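You operate a simulated robot arm through the tools that you are given. There is no shell and no other tool.

Carry out the task below with a simulated robot arm. There is one attempt and no reset: what you move stays moved.

TASK
Gauge the ringed panel's coat, then lay it on GOOD or REWORK.
Fine: gauge all three rings; GOOD only if each reads 60 to 100 m. The probe goes back first. Set down upright: gauge probe.
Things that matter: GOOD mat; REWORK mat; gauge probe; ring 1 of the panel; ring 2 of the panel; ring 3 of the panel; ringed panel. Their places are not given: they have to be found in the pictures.

It is judged by the outcome, as a careful person would: the job done as asked, and still so three seconds after it is handed in. It fails if anything else is knocked over, pushed out of place, dropped, spilled or broken.

THE ROBOT
A 7-joint arm with a two-finger parallel gripper, fixed in place. Base frame: the origin is on the floor under the middle of its stand, x ahead of it, y to its left, z up; the work surface is at about z = 85. Readings come in cm, rad, newtons and seconds.
It reaches about 137.2 cm from its shoulder. Its first joint turns from -2.601 to 2.601 rad. Payload 3.43 kg.
The tool frame sits at the grasp point between the pads (the TCP): z along the fingers, y along the line on which they close. The tips reach 3 cm beyond it. Largest opening 9.4 cm; finger width 2.8, thickness 1; the body of the gripper, 5 by 9.6 cm, starts 5.5 cm behind the TCP.
Orientation is that of the tool frame in the base frame, as a unit quaternion [x, y, z, w]. With the fingers straight down and closing along the base's y, the tool's x points along the base's -x, its y along +y and its z along -z.

THE INTERFACE
- The arm moves only by the tool drive_tool. Its argument "series" is a list of rows, each a list of 7 numbers: the shift along the tool's x, y, z in cm, then the turn, a rotation vector about the tool's x, y, z in rad, then the closure, from 0 (fully open) to 1 (shut). In form: [[dx, dy, dz, wx, wy, wz, claw], ...]. A call has 1 to 20 rows; each row shifts and turns the commanded pose from where the row before left it, along the tool's axes as they then stand. Each row takes 0.2 s and may step no farther than 5 cm and 0.15 rad from the row before; otherwise, or with a gripper value out of range, the whole call is refused. A pose out of reach is approached as far as the arm can. The call stops where the force on the tool passes 40 N (or 10 N more than at its start, if that is more) or the arm is blocked; 0.2 s more then pass. The fingers move at their own pace (about 4.5 cm/s each) and stop on an object; they squeeze with about 34 N. The grip force told is the motor's: it shows also when the fingers shut on nothing. Time passes only in rows, and 0.2 s behind the last, so rows that do not move let the fingers close. The reply holds the time, the measured pose of the TCP, the force on the tool along the base axes, the opening and the grip force, in the units named above and with some noise, with the torque about the TCP (base axes, N m) and any sound that the robot's microphone picked up, and new pictures: "pictures" is both (left out), scene, wrist or none.
- Cameras (640 x 400 px; columns grow to the right, rows downward): "scene" is fixed at [41.09, 64.97, 142.84]; the picture's right is [-0.99, -0.14, 0.00], its down [-0.05, 0.36, -0.93] and it looks along [0.13, -0.92, -0.36] (base axes); focal length 356 px, centre (320, 200). "wrist" rides on the gripper at [7.6, 1.4, -10.2] in the tool frame; the picture's right is [-0.18, 0.98, 0.00], its down [-0.75, -0.14, -0.64] and it looks along [-0.63, -0.12, 0.77] (tool axes); focal length 243 px, centre (320, 200).
- locate(camera, pixels): there is no depth. For up to 12 entries [column, row, z] of the newest picture of that camera ("zoom" is the newest enlarged one), the place [x, y] in the base frame at which the ray of that pixel passes the height z, good to about 0.2 cm, but the place of the scene camera against the robot may be out by one fixed shift of up to 1.8 cm in any direction. The clock stands still meanwhile.
- close_up(camera, box): a new picture of the part [left, top, right, bottom] of that camera's present view, enlarged. The clock stands still meanwhile.
- hand_in(): hands the job in; it is judged then, once.

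Unless the task says otherwise, let go and move clear before handing in.

The tools are called after "Request:" by a JSON object that holds its "op" and its "data". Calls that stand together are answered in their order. drive_tool: Moves the arm, as the interface text tells. Its arguments: {"type":"object","properties":{"series":{"type":"array"},"pictures":{"type":"string","enum":["both","scene","wrist","none"]}},"required":["series"]} The other tools are called the same way: locate (camera, pixels) gives the place at which the rays of pixels pass given heights; close_up (camera, box) takes an enlarged picture of a part of a camera's view; hand_in () hands the job in.

At the start:

```text
time_s: 0.0
tool_pos: [52.34, -83.72, 117.67]
tool_rot: [0.0, 1.0, 0.0, 0.0]
contact_force: [-0.1, 0.2, -0.6]
wrist_torque: [0.03, -0.02, -0.01]
grip_width: 9.39
gripper_force: 0.0
```

scene: 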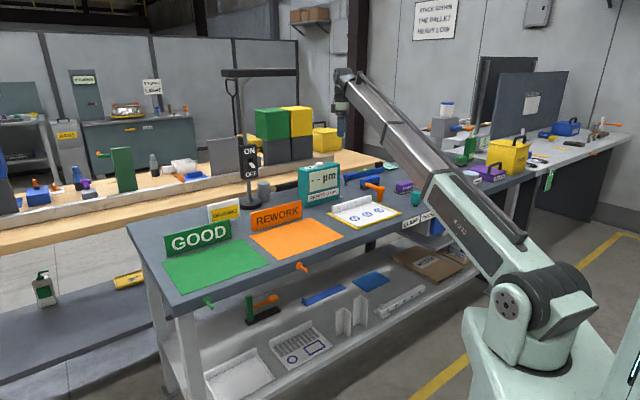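
wrist: 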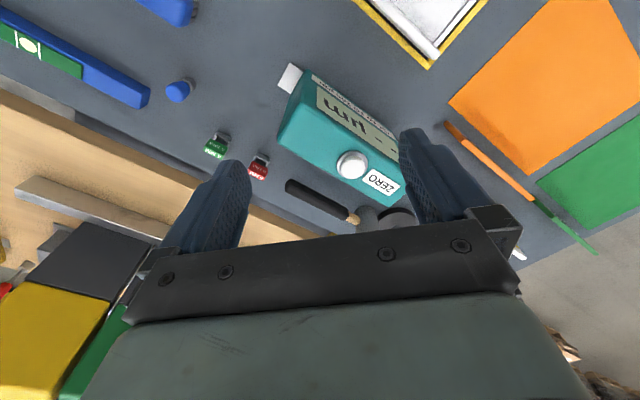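

The scene shows the green GOOD mat (~210,265), the orange REWORK mat (~297,238), the ringed panel (~362,213) and the teal gauge unit (~320,182). I'll enlarge these areas before I move anything.

Request:
{"op": "close_up", "data": {"camera": "scene", "box": [230, 130, 430, 255]}}

Request:
{"op": "close_up", "data": {"camera": "wrist", "box": [160, 0, 520, 225]}}

Request:
{"op": "close_up", "data": {"camera": "scene", "box": [320, 170, 440, 245]}}

Request:
{"op": "close_up", "data": {"camera": "scene", "box": [220, 120, 360, 208]}}

```text
3.20 times, centred on (330, 192) of scene
```

zoom: 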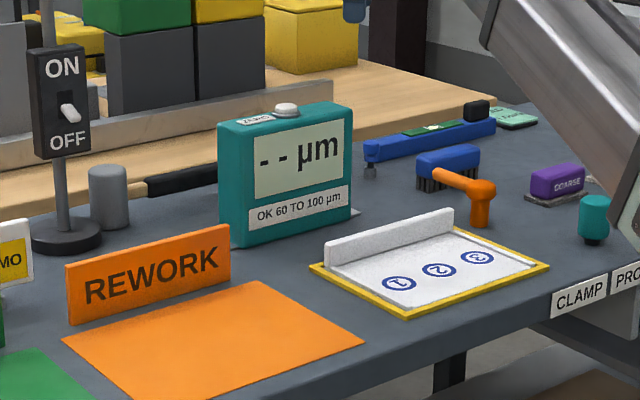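

```text
1.78 times, centred on (340, 112) of wrist
```

zoom: 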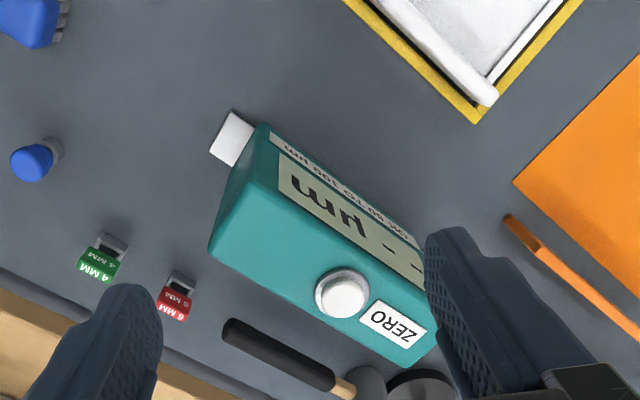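

```text
5.33 times, centred on (380, 208) of scene
```

zoom: 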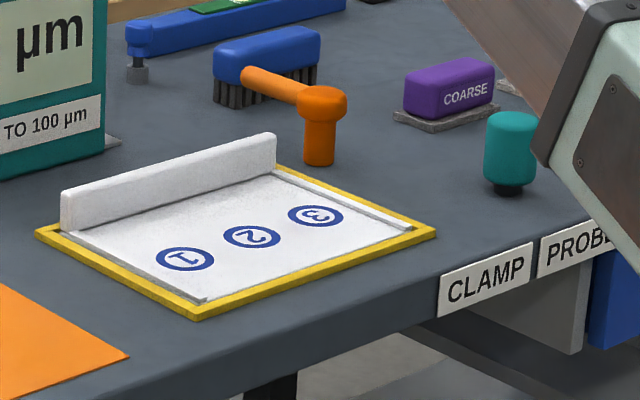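

```text
4.55 times, centred on (290, 164) of scene
```

zoom: 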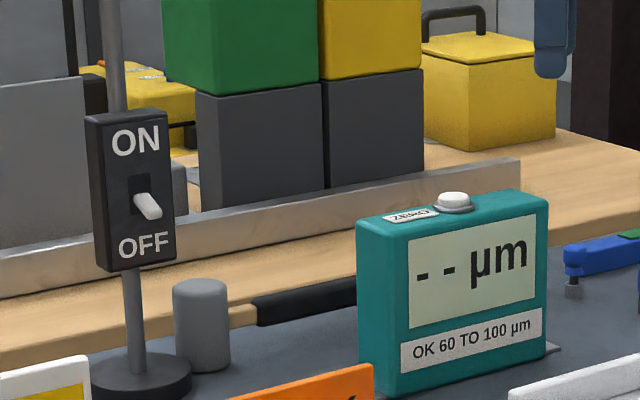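

The teal cylinder with a dark foot at scene (415,199) looks like the gauge probe, and it stands above the "PROBE" edge label. I'll get rough positions of the main items.

Request:
{"op": "locate", "data": {"camera": "scene", "pixels": [[415, 206, 85], [415, 192, 90], [355, 218, 85.5], [367, 214, 85.5], [379, 210, 85.5], [327, 215, 85], [357, 230, 85], [402, 214, 85], [370, 201, 85], [297, 240, 85], [212, 266, 85], [320, 200, 85]]}}

Request:
{"op": "locate", "data": {"camera": "wrist", "pixels": [[429, 68, 85], [450, 102, 85], [528, 175, 85], [290, 78, 85], [352, 165, 97], [540, 180, 85], [604, 225, 85], [217, 147, 85], [259, 168, 85]]}}

Request:
{"op": "close_up", "data": {"camera": "scene", "box": [370, 150, 470, 213]}}

```text
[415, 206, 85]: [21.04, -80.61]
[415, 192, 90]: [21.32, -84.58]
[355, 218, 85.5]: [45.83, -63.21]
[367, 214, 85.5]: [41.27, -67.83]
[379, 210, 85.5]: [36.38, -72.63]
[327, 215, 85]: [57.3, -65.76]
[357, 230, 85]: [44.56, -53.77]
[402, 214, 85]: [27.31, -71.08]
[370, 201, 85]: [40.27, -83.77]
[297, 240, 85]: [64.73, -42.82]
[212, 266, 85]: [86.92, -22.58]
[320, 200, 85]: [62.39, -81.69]
```

```text
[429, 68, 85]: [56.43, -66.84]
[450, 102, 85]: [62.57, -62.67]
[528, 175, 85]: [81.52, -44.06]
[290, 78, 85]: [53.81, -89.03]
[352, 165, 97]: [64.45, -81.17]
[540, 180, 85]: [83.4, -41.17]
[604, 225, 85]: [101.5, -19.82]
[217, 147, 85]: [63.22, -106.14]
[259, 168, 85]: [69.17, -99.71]
```

```text
6.35 times, centred on (420, 182) of scene
```

zoom: 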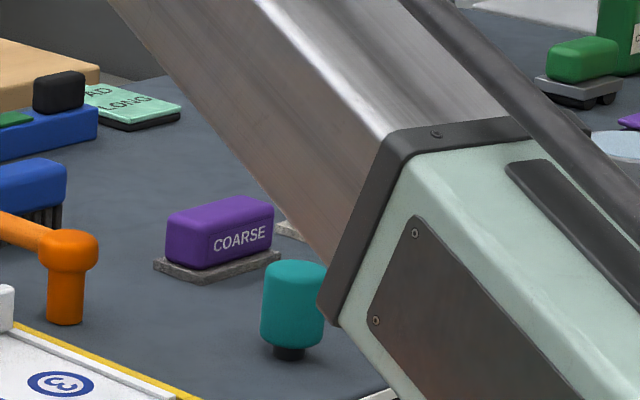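

The probe stands near (21,-81) and the panel tray is around (42,-68). I'll slide the arm toward -x at its current height so the wrist camera can look down on the probe, the panel and the plate beside the gauge.

Request:
{"op": "drive_tool", "data": {"series": [[4, 0, 0, 0, 0, 0, 0], [4, 0, 0, 0, 0, 0, 0], [4, 0, 0, 0, 0, 0, 0], [4, 0, 0, 0, 0, 0, 0]], "pictures": "both"}}

```text
time_s: 1.0
tool_pos: [36.35, -83.77, 117.66]
tool_rot: [0.0, 1.0, -0.001, 0.0]
contact_force: [-0.1, -1.4, 0.4]
wrist_torque: [-0.01, 0.0, 0.03]
grip_width: 9.39
gripper_force: 0.0
```

scene: 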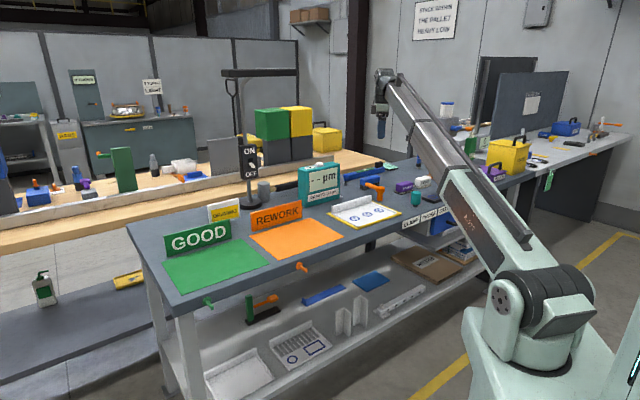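
wrist: 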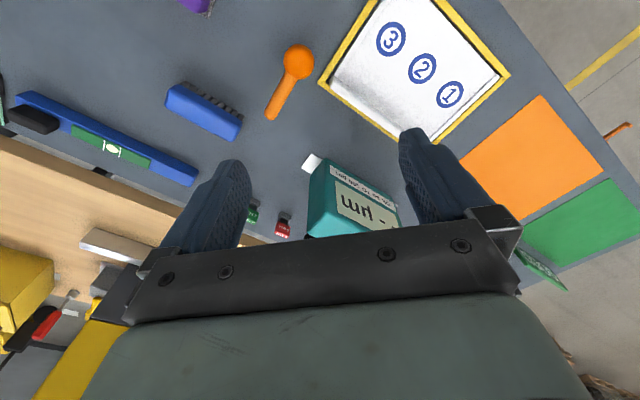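

The wrist view now shows rings 3, 2 and 1 at (391,39), (423,68) and (450,94). I'll get their positions, then zoom in on the now-unblocked probe and on the panel's edges.

Request:
{"op": "locate", "data": {"camera": "wrist", "pixels": [[391, 39, 85.8], [423, 68, 85.8], [450, 94, 85.8], [509, 76, 85], [318, 83, 85], [313, 163, 85], [538, 96, 85], [606, 176, 85], [618, 180, 85]]}}

Request:
{"op": "close_up", "data": {"camera": "scene", "box": [380, 160, 460, 235]}}

Request:
{"op": "close_up", "data": {"camera": "wrist", "box": [280, 0, 540, 162]}}

```text
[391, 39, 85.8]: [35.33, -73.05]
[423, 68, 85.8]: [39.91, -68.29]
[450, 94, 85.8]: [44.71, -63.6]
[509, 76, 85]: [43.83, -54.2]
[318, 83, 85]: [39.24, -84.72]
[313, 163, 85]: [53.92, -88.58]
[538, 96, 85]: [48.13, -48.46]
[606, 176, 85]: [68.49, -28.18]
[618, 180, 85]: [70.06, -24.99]
```

```text
5.33 times, centred on (420, 198) of scene
```

zoom: 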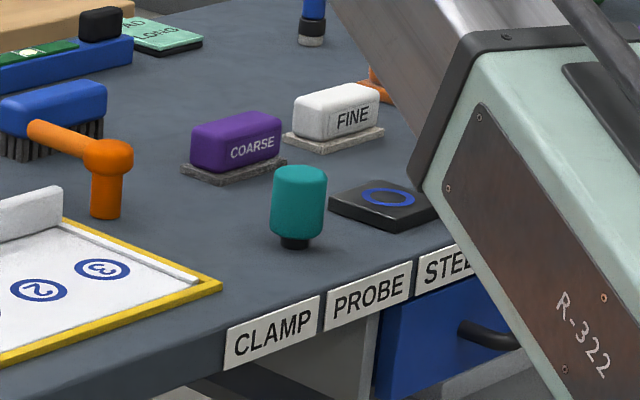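

```text
2.46 times, centred on (410, 81) of wrist
```

zoom: 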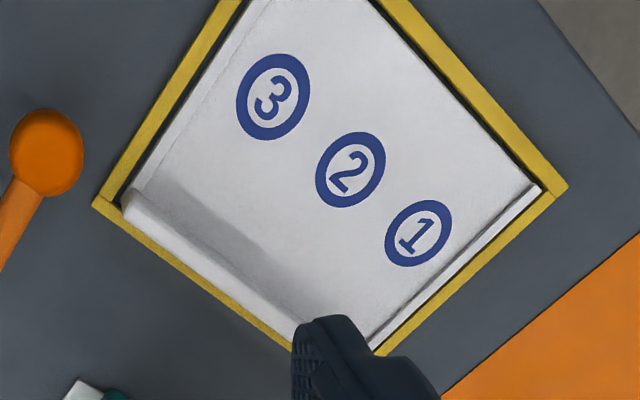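

A dark plate with a blue ring stands beside the probe over a "STEE…" label, so it's likely the bare-steel zero reference. I'll move further so the wrist camera sees the probe and that plate from above.

Request:
{"op": "drive_tool", "data": {"series": [[4.5, 0, 0, 0, 0, 0, 0], [4.5, 0, 0, 0, 0, 0, 0], [4.5, 0, 0, 0, 0, 0, 0], [4.5, 0, 0, 0, 0, 0, 0], [4.5, 0, 0, 0, 0, 0, 0]], "pictures": "both"}}

```text
time_s: 2.2
tool_pos: [13.92, -83.38, 117.99]
tool_rot: [-0.001, 1.0, 0.0, 0.0]
contact_force: [-0.3, -0.2, -1.1]
wrist_torque: [-0.04, 0.04, -0.03]
grip_width: 9.4
gripper_force: 0.1
```

scene: 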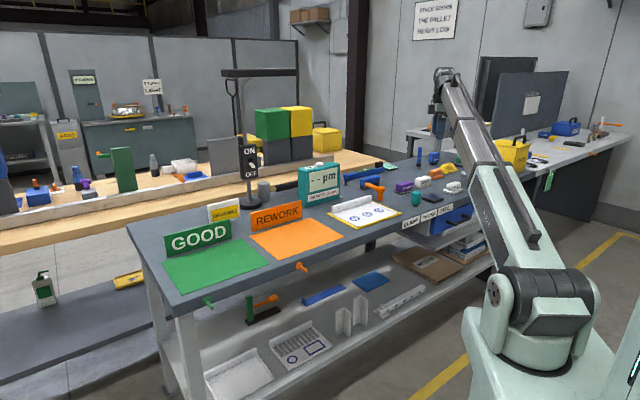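
wrist: 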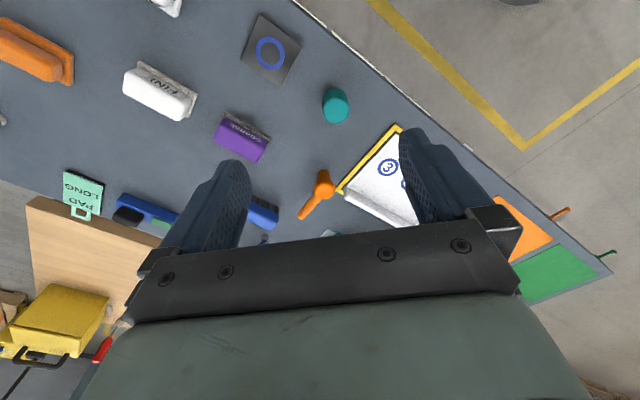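

Request:
{"op": "close_up", "data": {"camera": "wrist", "box": [200, 0, 440, 150]}}

Request:
{"op": "close_up", "data": {"camera": "scene", "box": [390, 165, 470, 225]}}

Request:
{"op": "locate", "data": {"camera": "wrist", "pixels": [[335, 95, 90], [335, 119, 86], [335, 102, 90], [271, 53, 86], [388, 168, 85.8], [260, 14, 86], [302, 45, 86], [280, 84, 86], [241, 53, 86]]}}

Request:
{"op": "locate", "data": {"camera": "scene", "pixels": [[415, 206, 85], [415, 192, 90], [432, 198, 86]]}}

```text
2.67 times, centred on (320, 75) of wrist
```

zoom: 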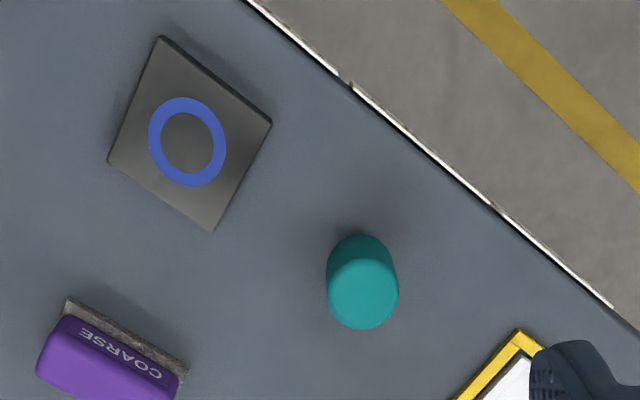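

```text
6.67 times, centred on (430, 195) of scene
```

zoom: 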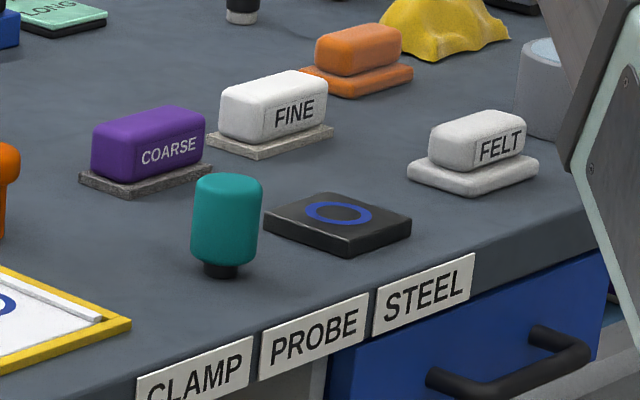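

```text
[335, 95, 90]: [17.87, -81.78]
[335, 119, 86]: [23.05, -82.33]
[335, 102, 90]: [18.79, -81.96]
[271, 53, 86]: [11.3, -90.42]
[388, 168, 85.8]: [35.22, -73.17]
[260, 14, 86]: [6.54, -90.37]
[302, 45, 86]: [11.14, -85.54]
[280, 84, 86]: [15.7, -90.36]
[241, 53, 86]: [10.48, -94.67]
```

```text
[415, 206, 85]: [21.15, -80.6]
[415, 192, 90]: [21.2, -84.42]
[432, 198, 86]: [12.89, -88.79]
```

The edge labels read CLAMP, PROBE and STEEL. The probe's home is where it stands, near (20,-81.5), and the steel reference plate is at about (11.3,-90.4). I'll move above the probe, part way down, to refine its position.

Request:
{"op": "drive_tool", "data": {"series": [[-2.03, 0.6, 4.6, 0, 0, 0, 0], [-2.03, 0.6, 4.6, 0, 0, 0, 0], [-2.03, 0.6, 3.8, 0, 0, 0, 0], [0, 0, 0, 0, 0, 0, 0]], "pictures": "both"}}

```text
refused: row 1 steps farther than a row can; nothing moved
```

That call was refused because a row was slightly too long, so I'll use shorter steps.

Request:
{"op": "drive_tool", "data": {"series": [[-1.5, 0.45, 3.25, 0, 0, 0, 0], [-1.5, 0.45, 3.25, 0, 0, 0, 0], [-1.5, 0.45, 3.25, 0, 0, 0, 0], [-1.5, 0.45, 3.25, 0, 0, 0, 0], [0, 0, 0, 0, 0, 0, 0]], "pictures": "both"}}

```text
time_s: 3.4
tool_pos: [20.23, -81.97, 104.66]
tool_rot: [0.0, 1.0, 0.0, 0.0]
contact_force: [0.5, 0.5, -0.1]
wrist_torque: [0.03, 0.01, 0.0]
grip_width: 9.39
gripper_force: 0.1
```

scene: 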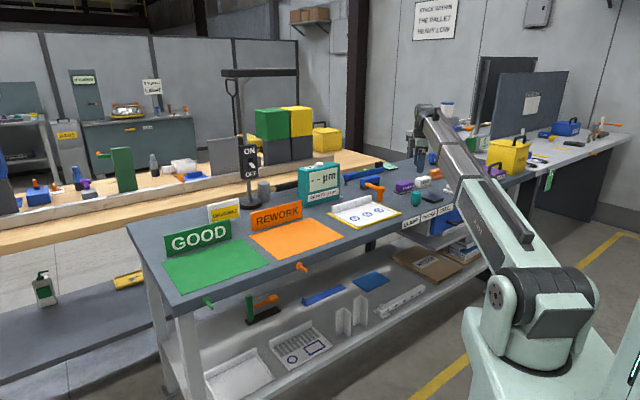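
wrist: 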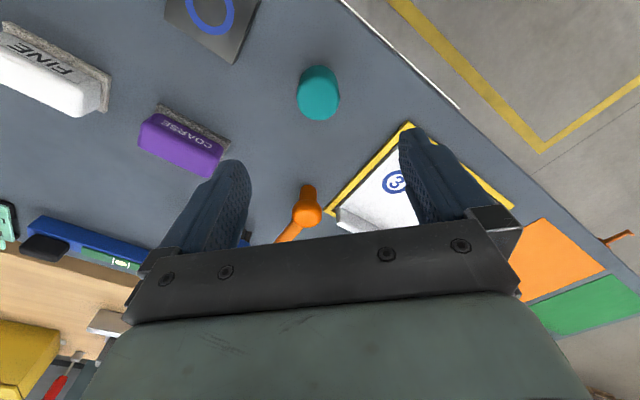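

Request:
{"op": "close_up", "data": {"camera": "wrist", "box": [240, 30, 400, 130]}}

Request:
{"op": "locate", "data": {"camera": "wrist", "pixels": [[318, 101, 90], [318, 101, 91], [318, 101, 92], [299, 101, 90], [338, 101, 90], [318, 121, 90]]}}

Request:
{"op": "close_up", "data": {"camera": "scene", "box": [395, 182, 443, 212]}}

```text
4.00 times, centred on (320, 80) of wrist
```

zoom: 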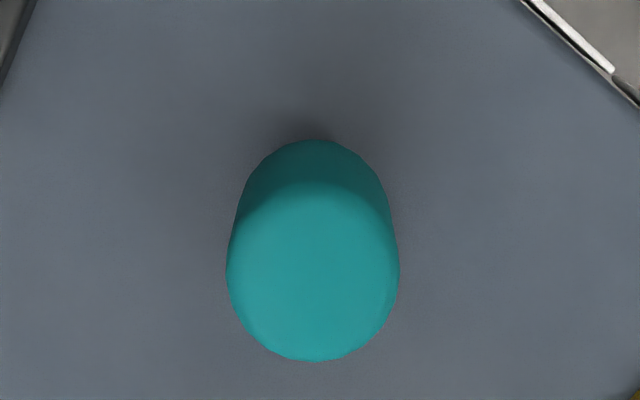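

```text
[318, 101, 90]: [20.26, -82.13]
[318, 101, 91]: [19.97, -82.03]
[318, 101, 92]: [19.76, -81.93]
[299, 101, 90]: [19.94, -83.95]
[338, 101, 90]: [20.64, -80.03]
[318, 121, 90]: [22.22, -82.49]
```

```text
13.33 times, centred on (419, 197) of scene
```

zoom: 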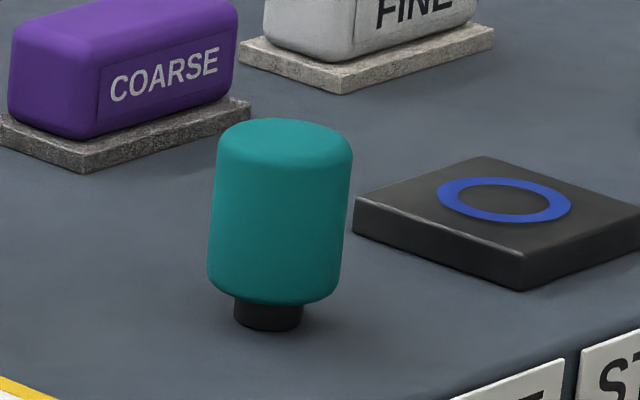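

The probe is about 4.3 cm wide and 6 cm tall, with its centre near (20.0,-82.0). I'll descend to just above it and check the centring again.

Request:
{"op": "drive_tool", "data": {"series": [[0.1, 0, 4, 0, 0, 0, 0], [0.1, 0, 4, 0, 0, 0, 0], [0, 0, 0, 0, 0, 0, 0]], "pictures": "both"}}

Request:
{"op": "close_up", "data": {"camera": "scene", "box": [380, 160, 460, 210]}}

Request:
{"op": "close_up", "data": {"camera": "wrist", "box": [160, 0, 480, 200]}}

```text
time_s: 4.2
tool_pos: [19.66, -81.64, 96.73]
tool_rot: [0.0, 1.0, 0.001, 0.0]
contact_force: [-0.5, 0.5, -0.4]
wrist_torque: [0.04, -0.01, -0.04]
grip_width: 9.4
gripper_force: 0.0
```

scene: 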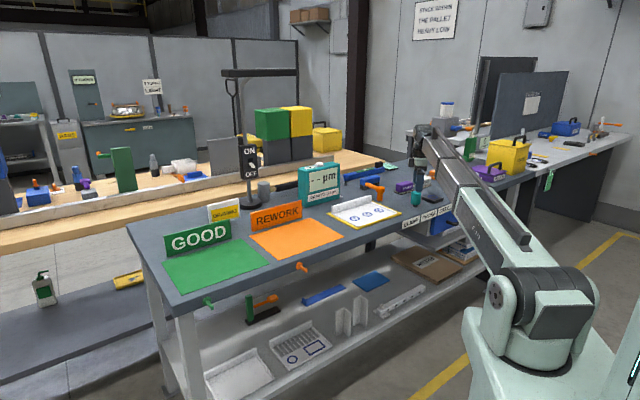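
wrist: 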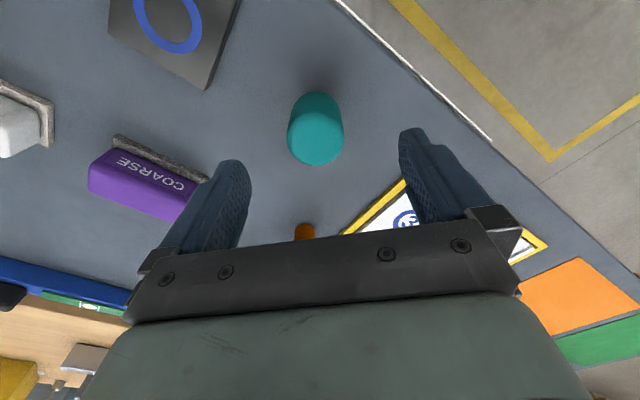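

```text
8.00 times, centred on (420, 185) of scene
```

zoom: 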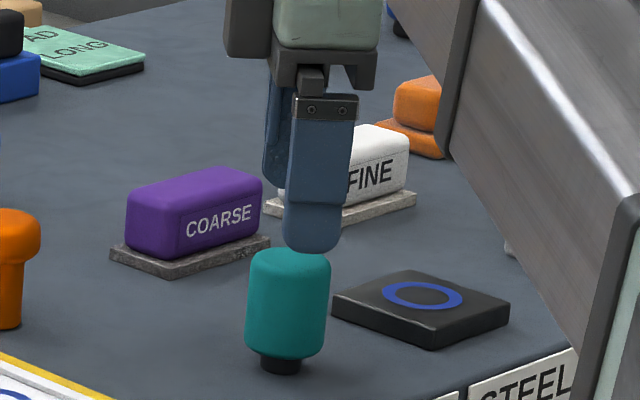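

```text
2.00 times, centred on (320, 100) of wrist
```

zoom: 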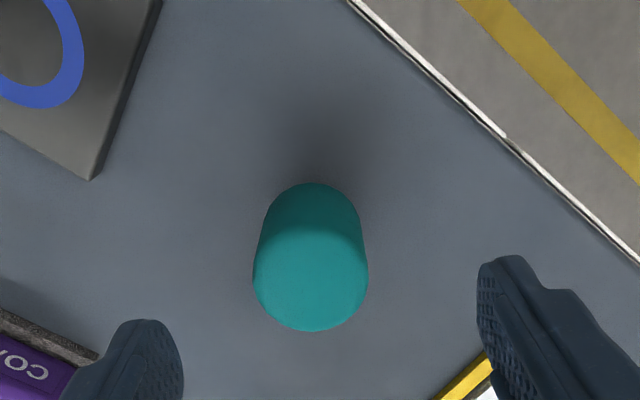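

Request:
{"op": "locate", "data": {"camera": "wrist", "pixels": [[315.5, 139, 91], [287, 139, 91], [344, 139, 91], [315.5, 166, 91], [315, 110, 86.3], [315, 93, 86.3]]}}

```text
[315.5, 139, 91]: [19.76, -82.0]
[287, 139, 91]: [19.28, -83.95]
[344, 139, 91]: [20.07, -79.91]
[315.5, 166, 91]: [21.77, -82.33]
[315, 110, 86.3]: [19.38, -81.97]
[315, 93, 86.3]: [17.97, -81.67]
```

The probe's centre is about (19.8,-82.0), which lines up with the tool. I'll descend to TCP z≈89.2 and close on the body.

Request:
{"op": "drive_tool", "data": {"series": [[-0.2, 0, 2.5, 0, 0, 0, 0], [0, 0, 2.5, 0, 0, 0, 0], [0, 0, 2.5, 0, 0, 0, 0], [0, 0, 0, 0, 0, 0, 0], [0, 0, 0, 0, 0, 0, 1], [0, 0, 0, 0, 0, 0, 1], [0, 0, 0, 0, 0, 0, 1], [0, 0, 0, 0, 0, 0, 1], [0, 0, 0, 0, 0, 0, 1]], "pictures": "both"}}

Request:
{"op": "close_up", "data": {"camera": "scene", "box": [280, 150, 460, 262]}}

```text
time_s: 6.2
tool_pos: [20.26, -81.97, 89.35]
tool_rot: [0.0, 1.0, 0.0, 0.0]
contact_force: [0.0, -0.7, 0.4]
wrist_torque: [-0.02, -0.02, -0.02]
grip_width: 4.12
gripper_force: 34.0
```

scene: 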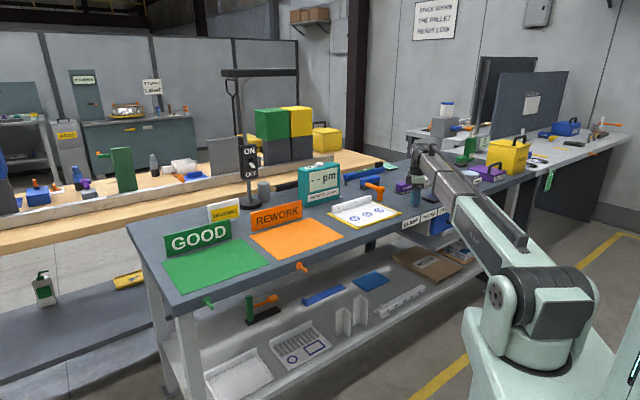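
wrist: 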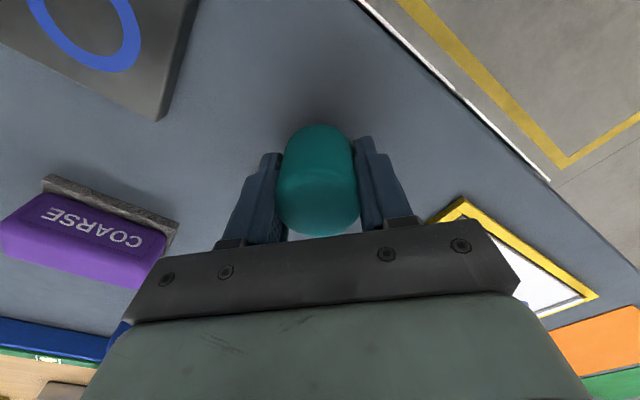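

```text
3.56 times, centred on (370, 206) of scene
```

zoom: 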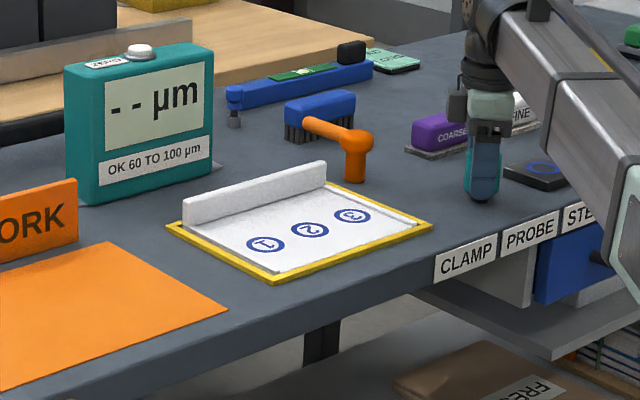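

The fingers hold the probe at 4.12 cm wide. I'll lift it and take it above the steel plate at about (11.2,-90.4) to check the zero.

Request:
{"op": "drive_tool", "data": {"series": [[0, 0, -3, 0, 0, 0, 1], [0, 0, -3, 0, 0, 0, 1], [2.2, -2.125, 0, 0, 0, 0, 1], [2.2, -2.125, 0, 0, 0, 0, 1], [2.2, -2.125, 0, 0, 0, 0, 1], [2.0, -2.125, 0, 0, 0, 0, 1], [0, 0, 0, 0, 0, 0, 1]], "pictures": "both"}}

Request:
{"op": "close_up", "data": {"camera": "scene", "box": [390, 140, 470, 215]}}

Request:
{"op": "close_up", "data": {"camera": "wrist", "box": [160, 50, 480, 250]}}

```text
time_s: 7.8
tool_pos: [11.14, -90.34, 94.86]
tool_rot: [0.0, 1.0, 0.0, 0.0]
contact_force: [-0.8, -0.3, -1.4]
wrist_torque: [0.03, -0.01, 0.03]
grip_width: 4.12
gripper_force: 33.8
```

scene: 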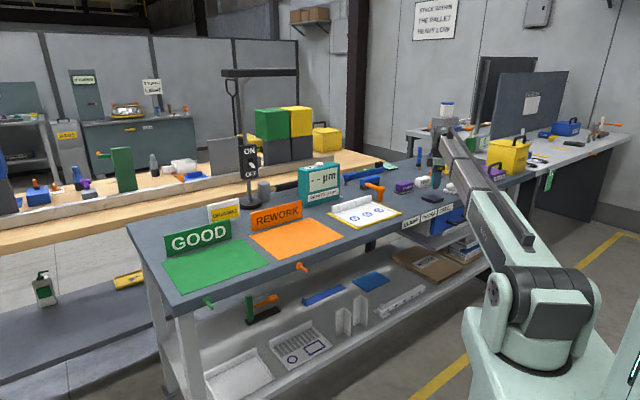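
wrist: 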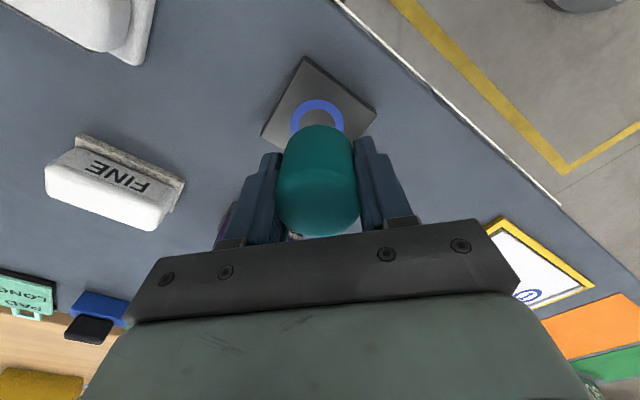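

```text
5.33 times, centred on (430, 178) of scene
```

zoom: 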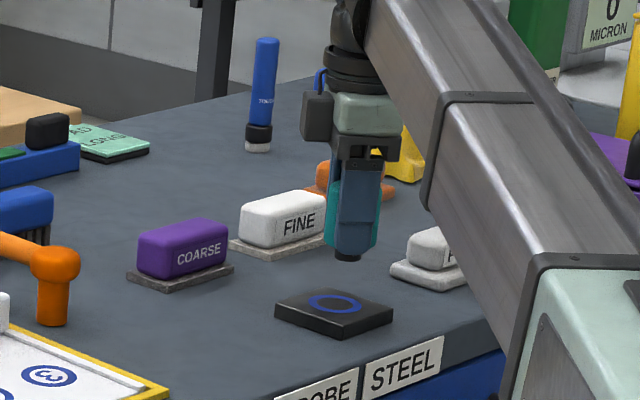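

```text
2.00 times, centred on (320, 150) of wrist
```

zoom: 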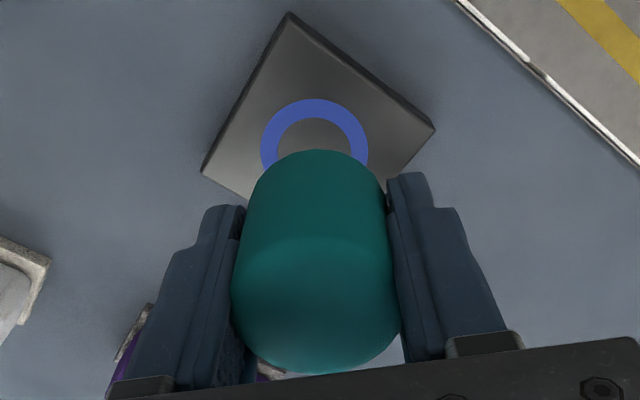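

I'm above the steel plate now. I'll check the blue ring's centre, at about wrist (317,121), against the tool position, and look at the "MICRON" item behind.

Request:
{"op": "locate", "data": {"camera": "wrist", "pixels": [[317.2, 122, 86.2], [290, 122, 86.2], [344, 122, 86.2], [317, 99, 86.2], [305, 56, 86.2], [377, 113, 86.2], [261, 136, 86.2]]}}

Request:
{"op": "close_up", "data": {"camera": "scene", "box": [440, 110, 600, 210]}}

```text
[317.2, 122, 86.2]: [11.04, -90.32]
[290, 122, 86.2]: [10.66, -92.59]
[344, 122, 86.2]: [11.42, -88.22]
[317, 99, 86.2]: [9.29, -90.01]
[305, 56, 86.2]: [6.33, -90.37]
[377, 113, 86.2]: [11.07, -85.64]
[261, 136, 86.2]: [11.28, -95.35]
```

```text
4.00 times, centred on (520, 160) of scene
```

zoom: 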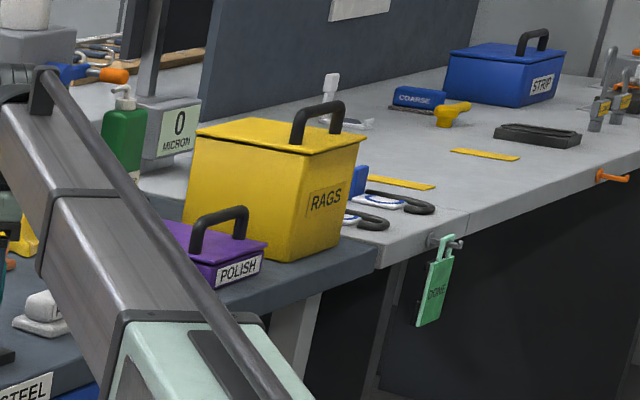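

The ring's centre is about (11.3,-90.3) and the tool is right over it. I'll lower the probe most of the way, then touch down with small steps.

Request:
{"op": "drive_tool", "data": {"series": [[0, 0, 2.1, 0, 0, 0, 1], [0, 0, 2.1, 0, 0, 0, 1], [0, 0, 0, 0, 0, 0, 1]], "pictures": "scene"}}

Request:
{"op": "close_up", "data": {"camera": "scene", "box": [400, 160, 464, 210]}}

Request:
{"op": "close_up", "data": {"camera": "scene", "box": [280, 155, 360, 205]}}

```text
time_s: 8.6
tool_pos: [11.26, -90.26, 90.8]
tool_rot: [0.0, 1.0, 0.0, 0.0]
contact_force: [-0.8, 0.1, -1.1]
wrist_torque: [0.02, 0.01, 0.0]
grip_width: 4.09
gripper_force: 34.4
```

scene: 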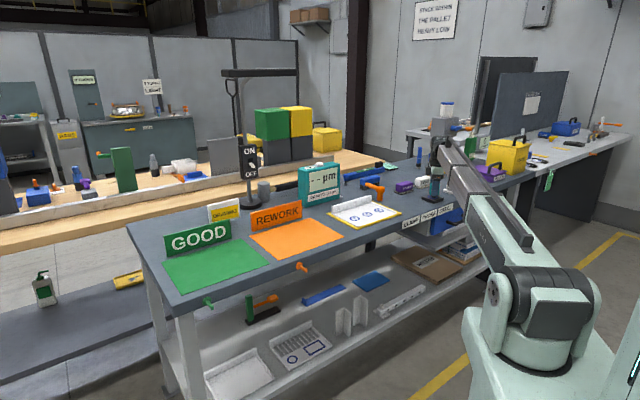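

```text
8.00 times, centred on (432, 185) of scene
```

zoom: 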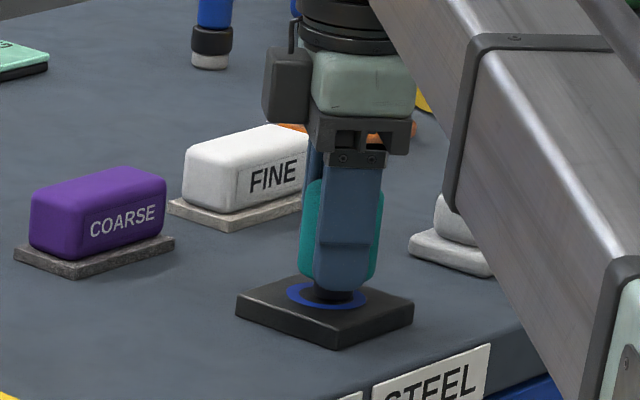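

```text
8.00 times, centred on (320, 180) of scene
```

zoom: 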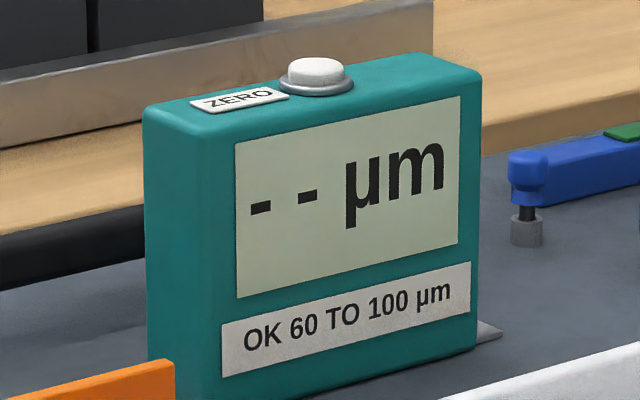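

The probe is just above the steel with no contact force yet, and the display still shows "-- µm". I'll continue down in small steps.

Request:
{"op": "drive_tool", "data": {"series": [[0, 0, 0.15, 0, 0, 0, 1], [0, 0, 0.15, 0, 0, 0, 1], [0, 0, 0, 0, 0, 0, 1]], "pictures": "scene"}}

Request:
{"op": "close_up", "data": {"camera": "scene", "box": [280, 155, 360, 205]}}

```text
time_s: 9.4
tool_pos: [11.17, -90.46, 90.76]
tool_rot: [0.001, 1.0, 0.0, 0.0]
contact_force: [0.3, 1.1, 0.0]
wrist_torque: [0.02, 0.0, 0.0]
grip_width: 4.11
gripper_force: 34.1
```

scene: 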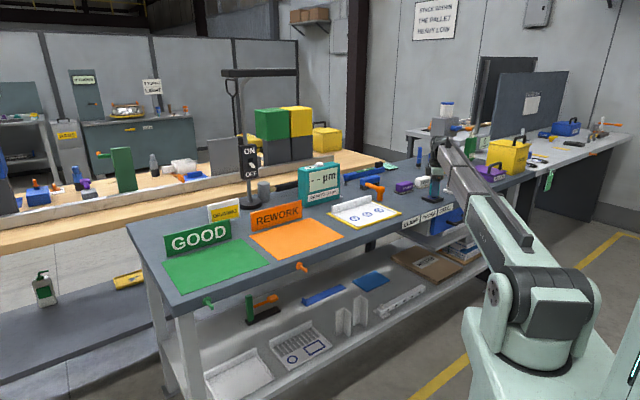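

```text
8.00 times, centred on (320, 180) of scene
```

zoom: 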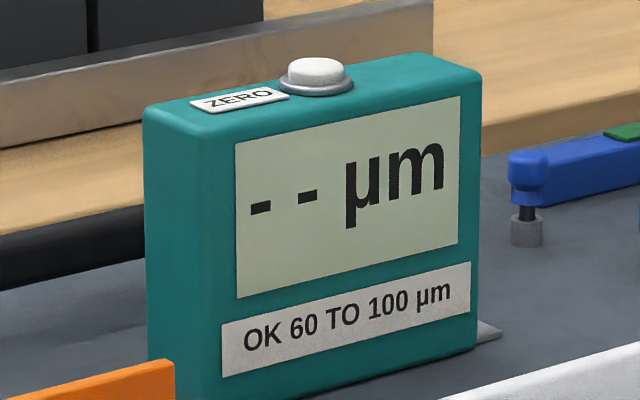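

There's still no contact force and the display is unchanged. I'll take a few more small steps down.

Request:
{"op": "drive_tool", "data": {"series": [[0, 0, 0.12, 0, 0, 0, 1], [0, 0, 0.12, 0, 0, 0, 1], [0, 0, 0, 0, 0, 0, 1]], "pictures": "scene"}}

Request:
{"op": "close_up", "data": {"camera": "scene", "box": [280, 155, 360, 205]}}

Request:
{"op": "close_up", "data": {"camera": "scene", "box": [408, 165, 456, 210]}}

```text
time_s: 10.2
tool_pos: [11.23, -90.47, 90.55]
tool_rot: [0.0, 1.0, -0.002, 0.0]
contact_force: [-6.2, -4.0, 26.4]
wrist_torque: [-0.22, 0.23, 0.02]
grip_width: 4.12
gripper_force: 33.9
```

scene: 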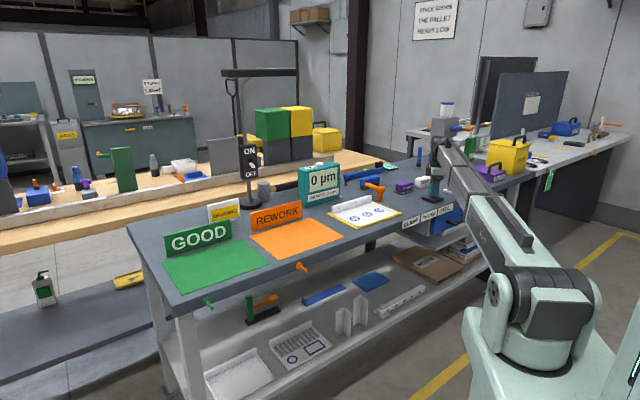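

```text
8.00 times, centred on (320, 180) of scene
```

zoom: 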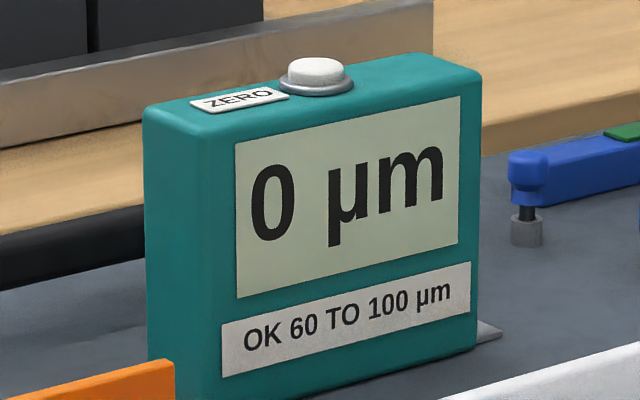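

```text
8.89 times, centred on (432, 188) of scene
```

zoom: 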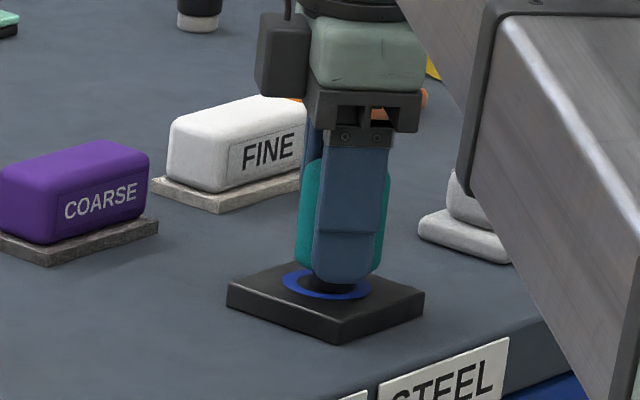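

The gauge reads 0 µm on bare steel, so its zero is good and ZERO doesn't need pressing. I'll lift and carry the probe to just above ring 3 at (35.3,-73.1).

Request:
{"op": "drive_tool", "data": {"series": [[0, 0, -1, 0, 0, 0, 1], [0, 0, -3, 0, 0, 0, 1], [0, 0, -3, 0, 0, 0, 1], [-3.437, 2.471, 0, 0, 0, 0, 1], [-3.437, 2.471, 0, 0, 0, 0, 1], [-3.437, 2.471, 0, 0, 0, 0, 1], [-3.437, 2.471, 0, 0, 0, 0, 1], [-3.437, 2.471, 0, 0, 0, 0, 1], [-3.437, 2.471, 0, 0, 0, 0, 1], [-3.437, 2.471, 0, 0, 0, 0, 1], [0, 0, 0, 0, 0, 0, 1]], "pictures": "both"}}

Request:
{"op": "close_up", "data": {"camera": "wrist", "box": [160, 30, 480, 230]}}

Request:
{"op": "close_up", "data": {"camera": "scene", "box": [280, 140, 440, 240]}}

```text
time_s: 12.6
tool_pos: [35.41, -72.86, 97.57]
tool_rot: [0.001, 1.0, 0.0, 0.0]
contact_force: [0.3, 1.0, -1.3]
wrist_torque: [-0.01, -0.02, -0.01]
grip_width: 4.11
gripper_force: 33.6
```

scene: 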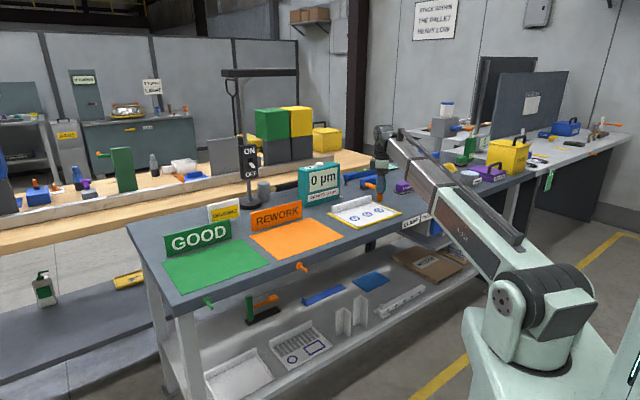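
wrist: 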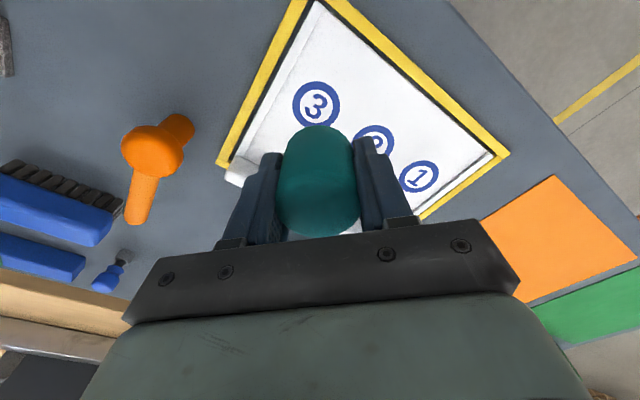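

```text
2.00 times, centred on (320, 130) of wrist
```

zoom: 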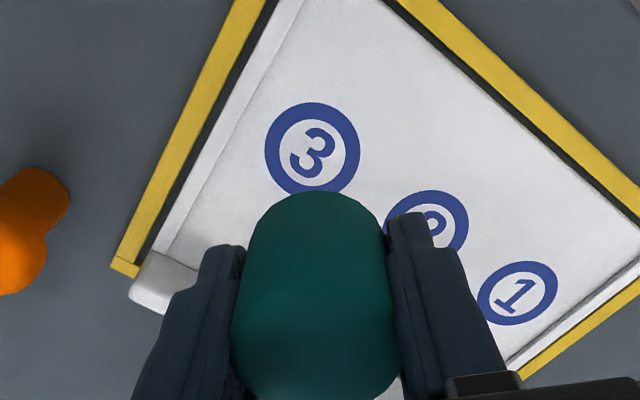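

```text
4.00 times, centred on (360, 190) of scene
```

zoom: 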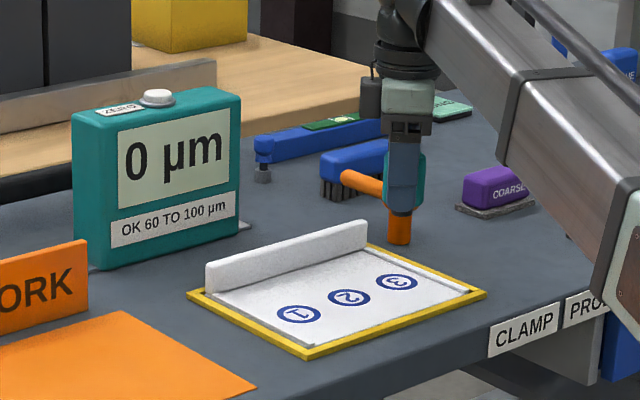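

Request:
{"op": "locate", "data": {"camera": "wrist", "pixels": [[316, 104.5, 85.8], [316, 104.5, 86.5], [293, 104.5, 85.8], [340, 104.5, 85.8], [418.5, 177, 85.8], [316, 81, 85.8]]}}

```text
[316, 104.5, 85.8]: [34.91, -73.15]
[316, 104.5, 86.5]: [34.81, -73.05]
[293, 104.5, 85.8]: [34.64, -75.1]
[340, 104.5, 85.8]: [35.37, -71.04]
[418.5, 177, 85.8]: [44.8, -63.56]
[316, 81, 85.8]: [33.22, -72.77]
```

Ring 3's centre is about (35.0,-73.1), so I'm aligned to within 0.3 cm. I'll correct slightly and lower to just above it.

Request:
{"op": "drive_tool", "data": {"series": [[0.25, 0, 3, 0, 0, 0, 1], [0, 0, 3, 0, 0, 0, 1], [0, 0, 0.4, 0, 0, 0, 1], [0, 0, 0, 0, 0, 0, 1]], "pictures": "scene"}}

Request:
{"op": "close_up", "data": {"camera": "scene", "box": [280, 150, 440, 250]}}

```text
time_s: 13.6
tool_pos: [35.23, -73.0, 91.15]
tool_rot: [0.0, 1.0, 0.0, 0.0]
contact_force: [-0.6, 0.2, -1.1]
wrist_torque: [-0.01, 0.02, 0.02]
grip_width: 4.13
gripper_force: 33.8
```

scene: 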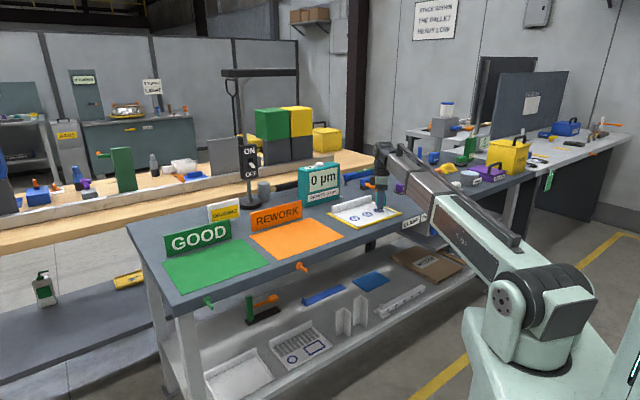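

```text
4.00 times, centred on (360, 200) of scene
```

zoom: 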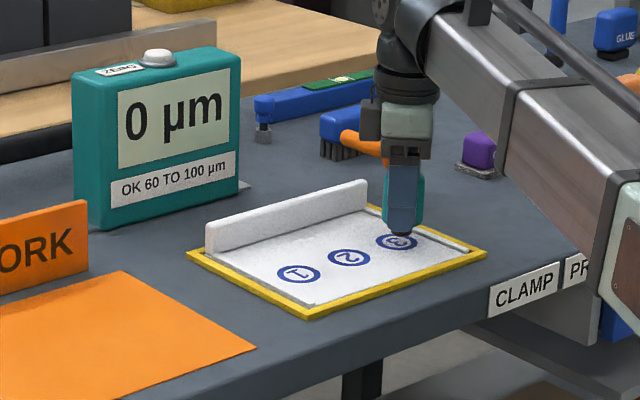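

The probe is hovering over ring 3 with no force. I'll take small steps down.

Request:
{"op": "drive_tool", "data": {"series": [[0, 0, 0.2, 0, 0, 0, 1], [0, 0, 0.2, 0, 0, 0, 1], [0, 0, 0, 0, 0, 0, 1]], "pictures": "none"}}

```text
time_s: 14.4
tool_pos: [35.22, -73.21, 90.65]
tool_rot: [0.0, 1.0, 0.0, 0.0]
contact_force: [-0.1, -0.6, -1.3]
wrist_torque: [-0.02, 0.0, -0.01]
grip_width: 4.1
gripper_force: 33.8
```

There's no contact yet, so I'll continue down.

Request:
{"op": "drive_tool", "data": {"series": [[0, 0, 0.15, 0, 0, 0, 1], [0, 0, 0.15, 0, 0, 0, 1], [0, 0, 0, 0, 0, 0, 1]], "pictures": "none"}}

```text
time_s: 15.2
tool_pos: [35.24, -73.09, 90.36]
tool_rot: [-0.001, 1.0, 0.0, 0.001]
contact_force: [-0.5, 0.2, -1.7]
wrist_torque: [0.01, -0.02, 0.02]
grip_width: 4.1
gripper_force: 34.2
```

Request:
{"op": "drive_tool", "data": {"series": [[0, 0, 0.12, 0, 0, 0, 1], [0, 0, 0.12, 0, 0, 0, 1], [0, 0, 0, 0, 0, 0, 1]], "pictures": "none"}}

```text
time_s: 16.0
tool_pos: [35.24, -73.03, 89.97]
tool_rot: [0.0, 1.0, 0.0, 0.0]
contact_force: [0.5, 1.2, -0.4]
wrist_torque: [-0.01, 0.0, 0.03]
grip_width: 4.1
gripper_force: 34.2
```

Still no contact at z≈90.1, so I'll keep going gently.

Request:
{"op": "drive_tool", "data": {"series": [[0, 0, 0.1, 0, 0, 0, 1], [0, 0, 0.1, 0, 0, 0, 1], [0, 0, 0, 0, 0, 0, 1]], "pictures": "scene"}}

Request:
{"op": "close_up", "data": {"camera": "scene", "box": [280, 150, 440, 250]}}

```text
time_s: 16.8
tool_pos: [35.1, -73.2, 89.95]
tool_rot: [0.0, 1.0, 0.0, 0.0]
contact_force: [0.7, 0.0, -0.8]
wrist_torque: [-0.01, 0.03, -0.02]
grip_width: 4.1
gripper_force: 33.8
```

scene: 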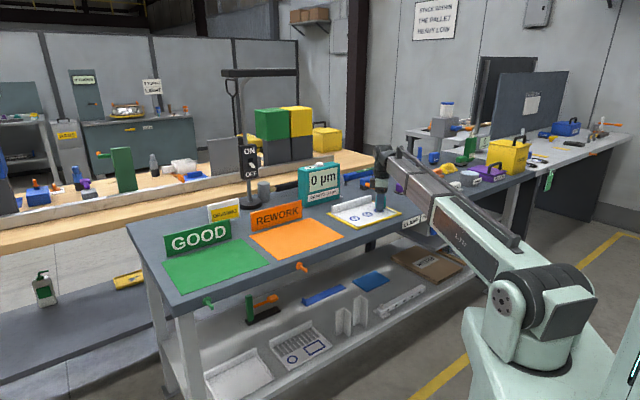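

```text
4.00 times, centred on (360, 200) of scene
```

zoom: 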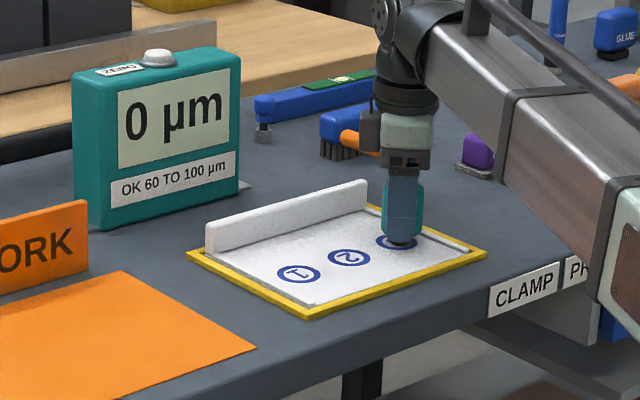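

Request:
{"op": "drive_tool", "data": {"series": [[0, 0, 0.1, 0, 0, 0, 1], [0, 0, 0.1, 0, 0, 0, 1], [0, 0, 0, 0, 0, 0, 1]], "pictures": "scene"}}

Request:
{"op": "close_up", "data": {"camera": "scene", "box": [280, 150, 440, 250]}}

```text
time_s: 17.6
tool_pos: [35.16, -73.03, 89.9]
tool_rot: [-0.001, 1.0, -0.001, 0.0]
contact_force: [-2.9, -2.8, 23.3]
wrist_torque: [0.0, 0.17, 0.01]
grip_width: 4.1
gripper_force: 33.2
```

scene: 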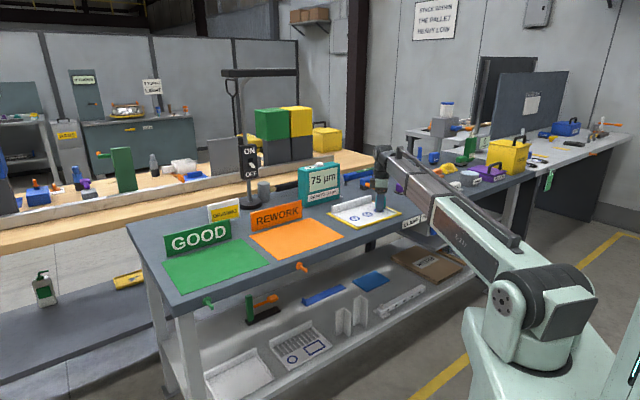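

```text
4.00 times, centred on (360, 200) of scene
```

zoom: 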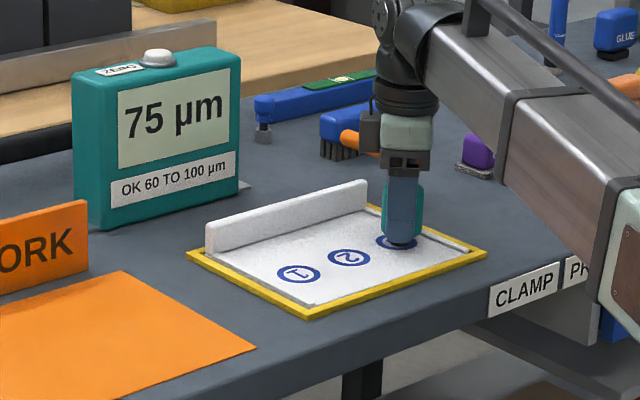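

Ring 3 is in contact at 23 N and the display shows 75 µm. I'll zoom in to confirm the digits.

Request:
{"op": "close_up", "data": {"camera": "scene", "box": [296, 160, 344, 200]}}

```text
10.00 times, centred on (320, 180) of scene
```

zoom: 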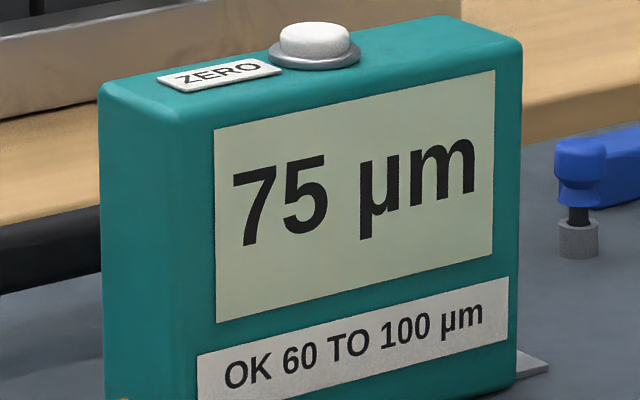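

Ring 3 reads 75 µm. I'll lift, move to ring 2 at (39.9,-68.3), and lower to just above contact height.

Request:
{"op": "drive_tool", "data": {"series": [[0, 0, -1, 0, 0, 0, 1], [0, 0, -1, 0, 0, 0, 1], [-2.43, 2.4, 0, 0, 0, 0, 1], [-2.42, 2.4, 0, 0, 0, 0, 1], [0, 0, 0, 0, 0, 0, 1], [0, 0, 1, 0, 0, 0, 1], [0, 0, 0.7, 0, 0, 0, 1], [0, 0, 0, 0, 0, 0, 1]], "pictures": "both"}}

Request:
{"op": "close_up", "data": {"camera": "scene", "box": [280, 150, 440, 250]}}

```text
time_s: 19.4
tool_pos: [39.98, -68.35, 90.06]
tool_rot: [-0.001, 1.0, 0.0, 0.0]
contact_force: [-0.7, 0.3, -1.4]
wrist_torque: [-0.03, 0.0, -0.01]
grip_width: 4.07
gripper_force: 33.7
```

scene: 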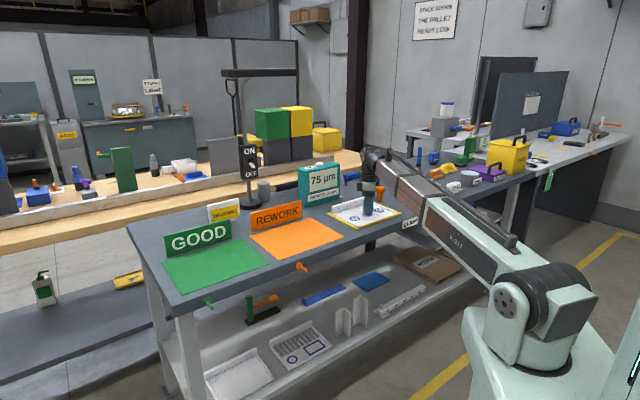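
wrist: 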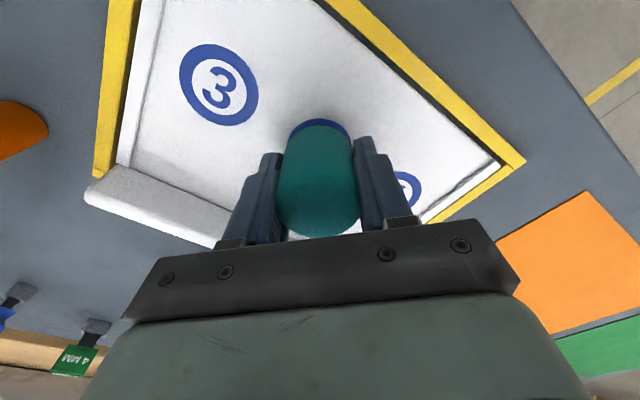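

```text
4.00 times, centred on (360, 200) of scene
```

zoom: 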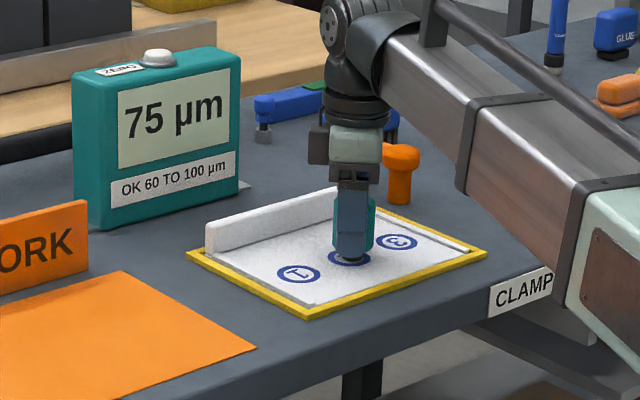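

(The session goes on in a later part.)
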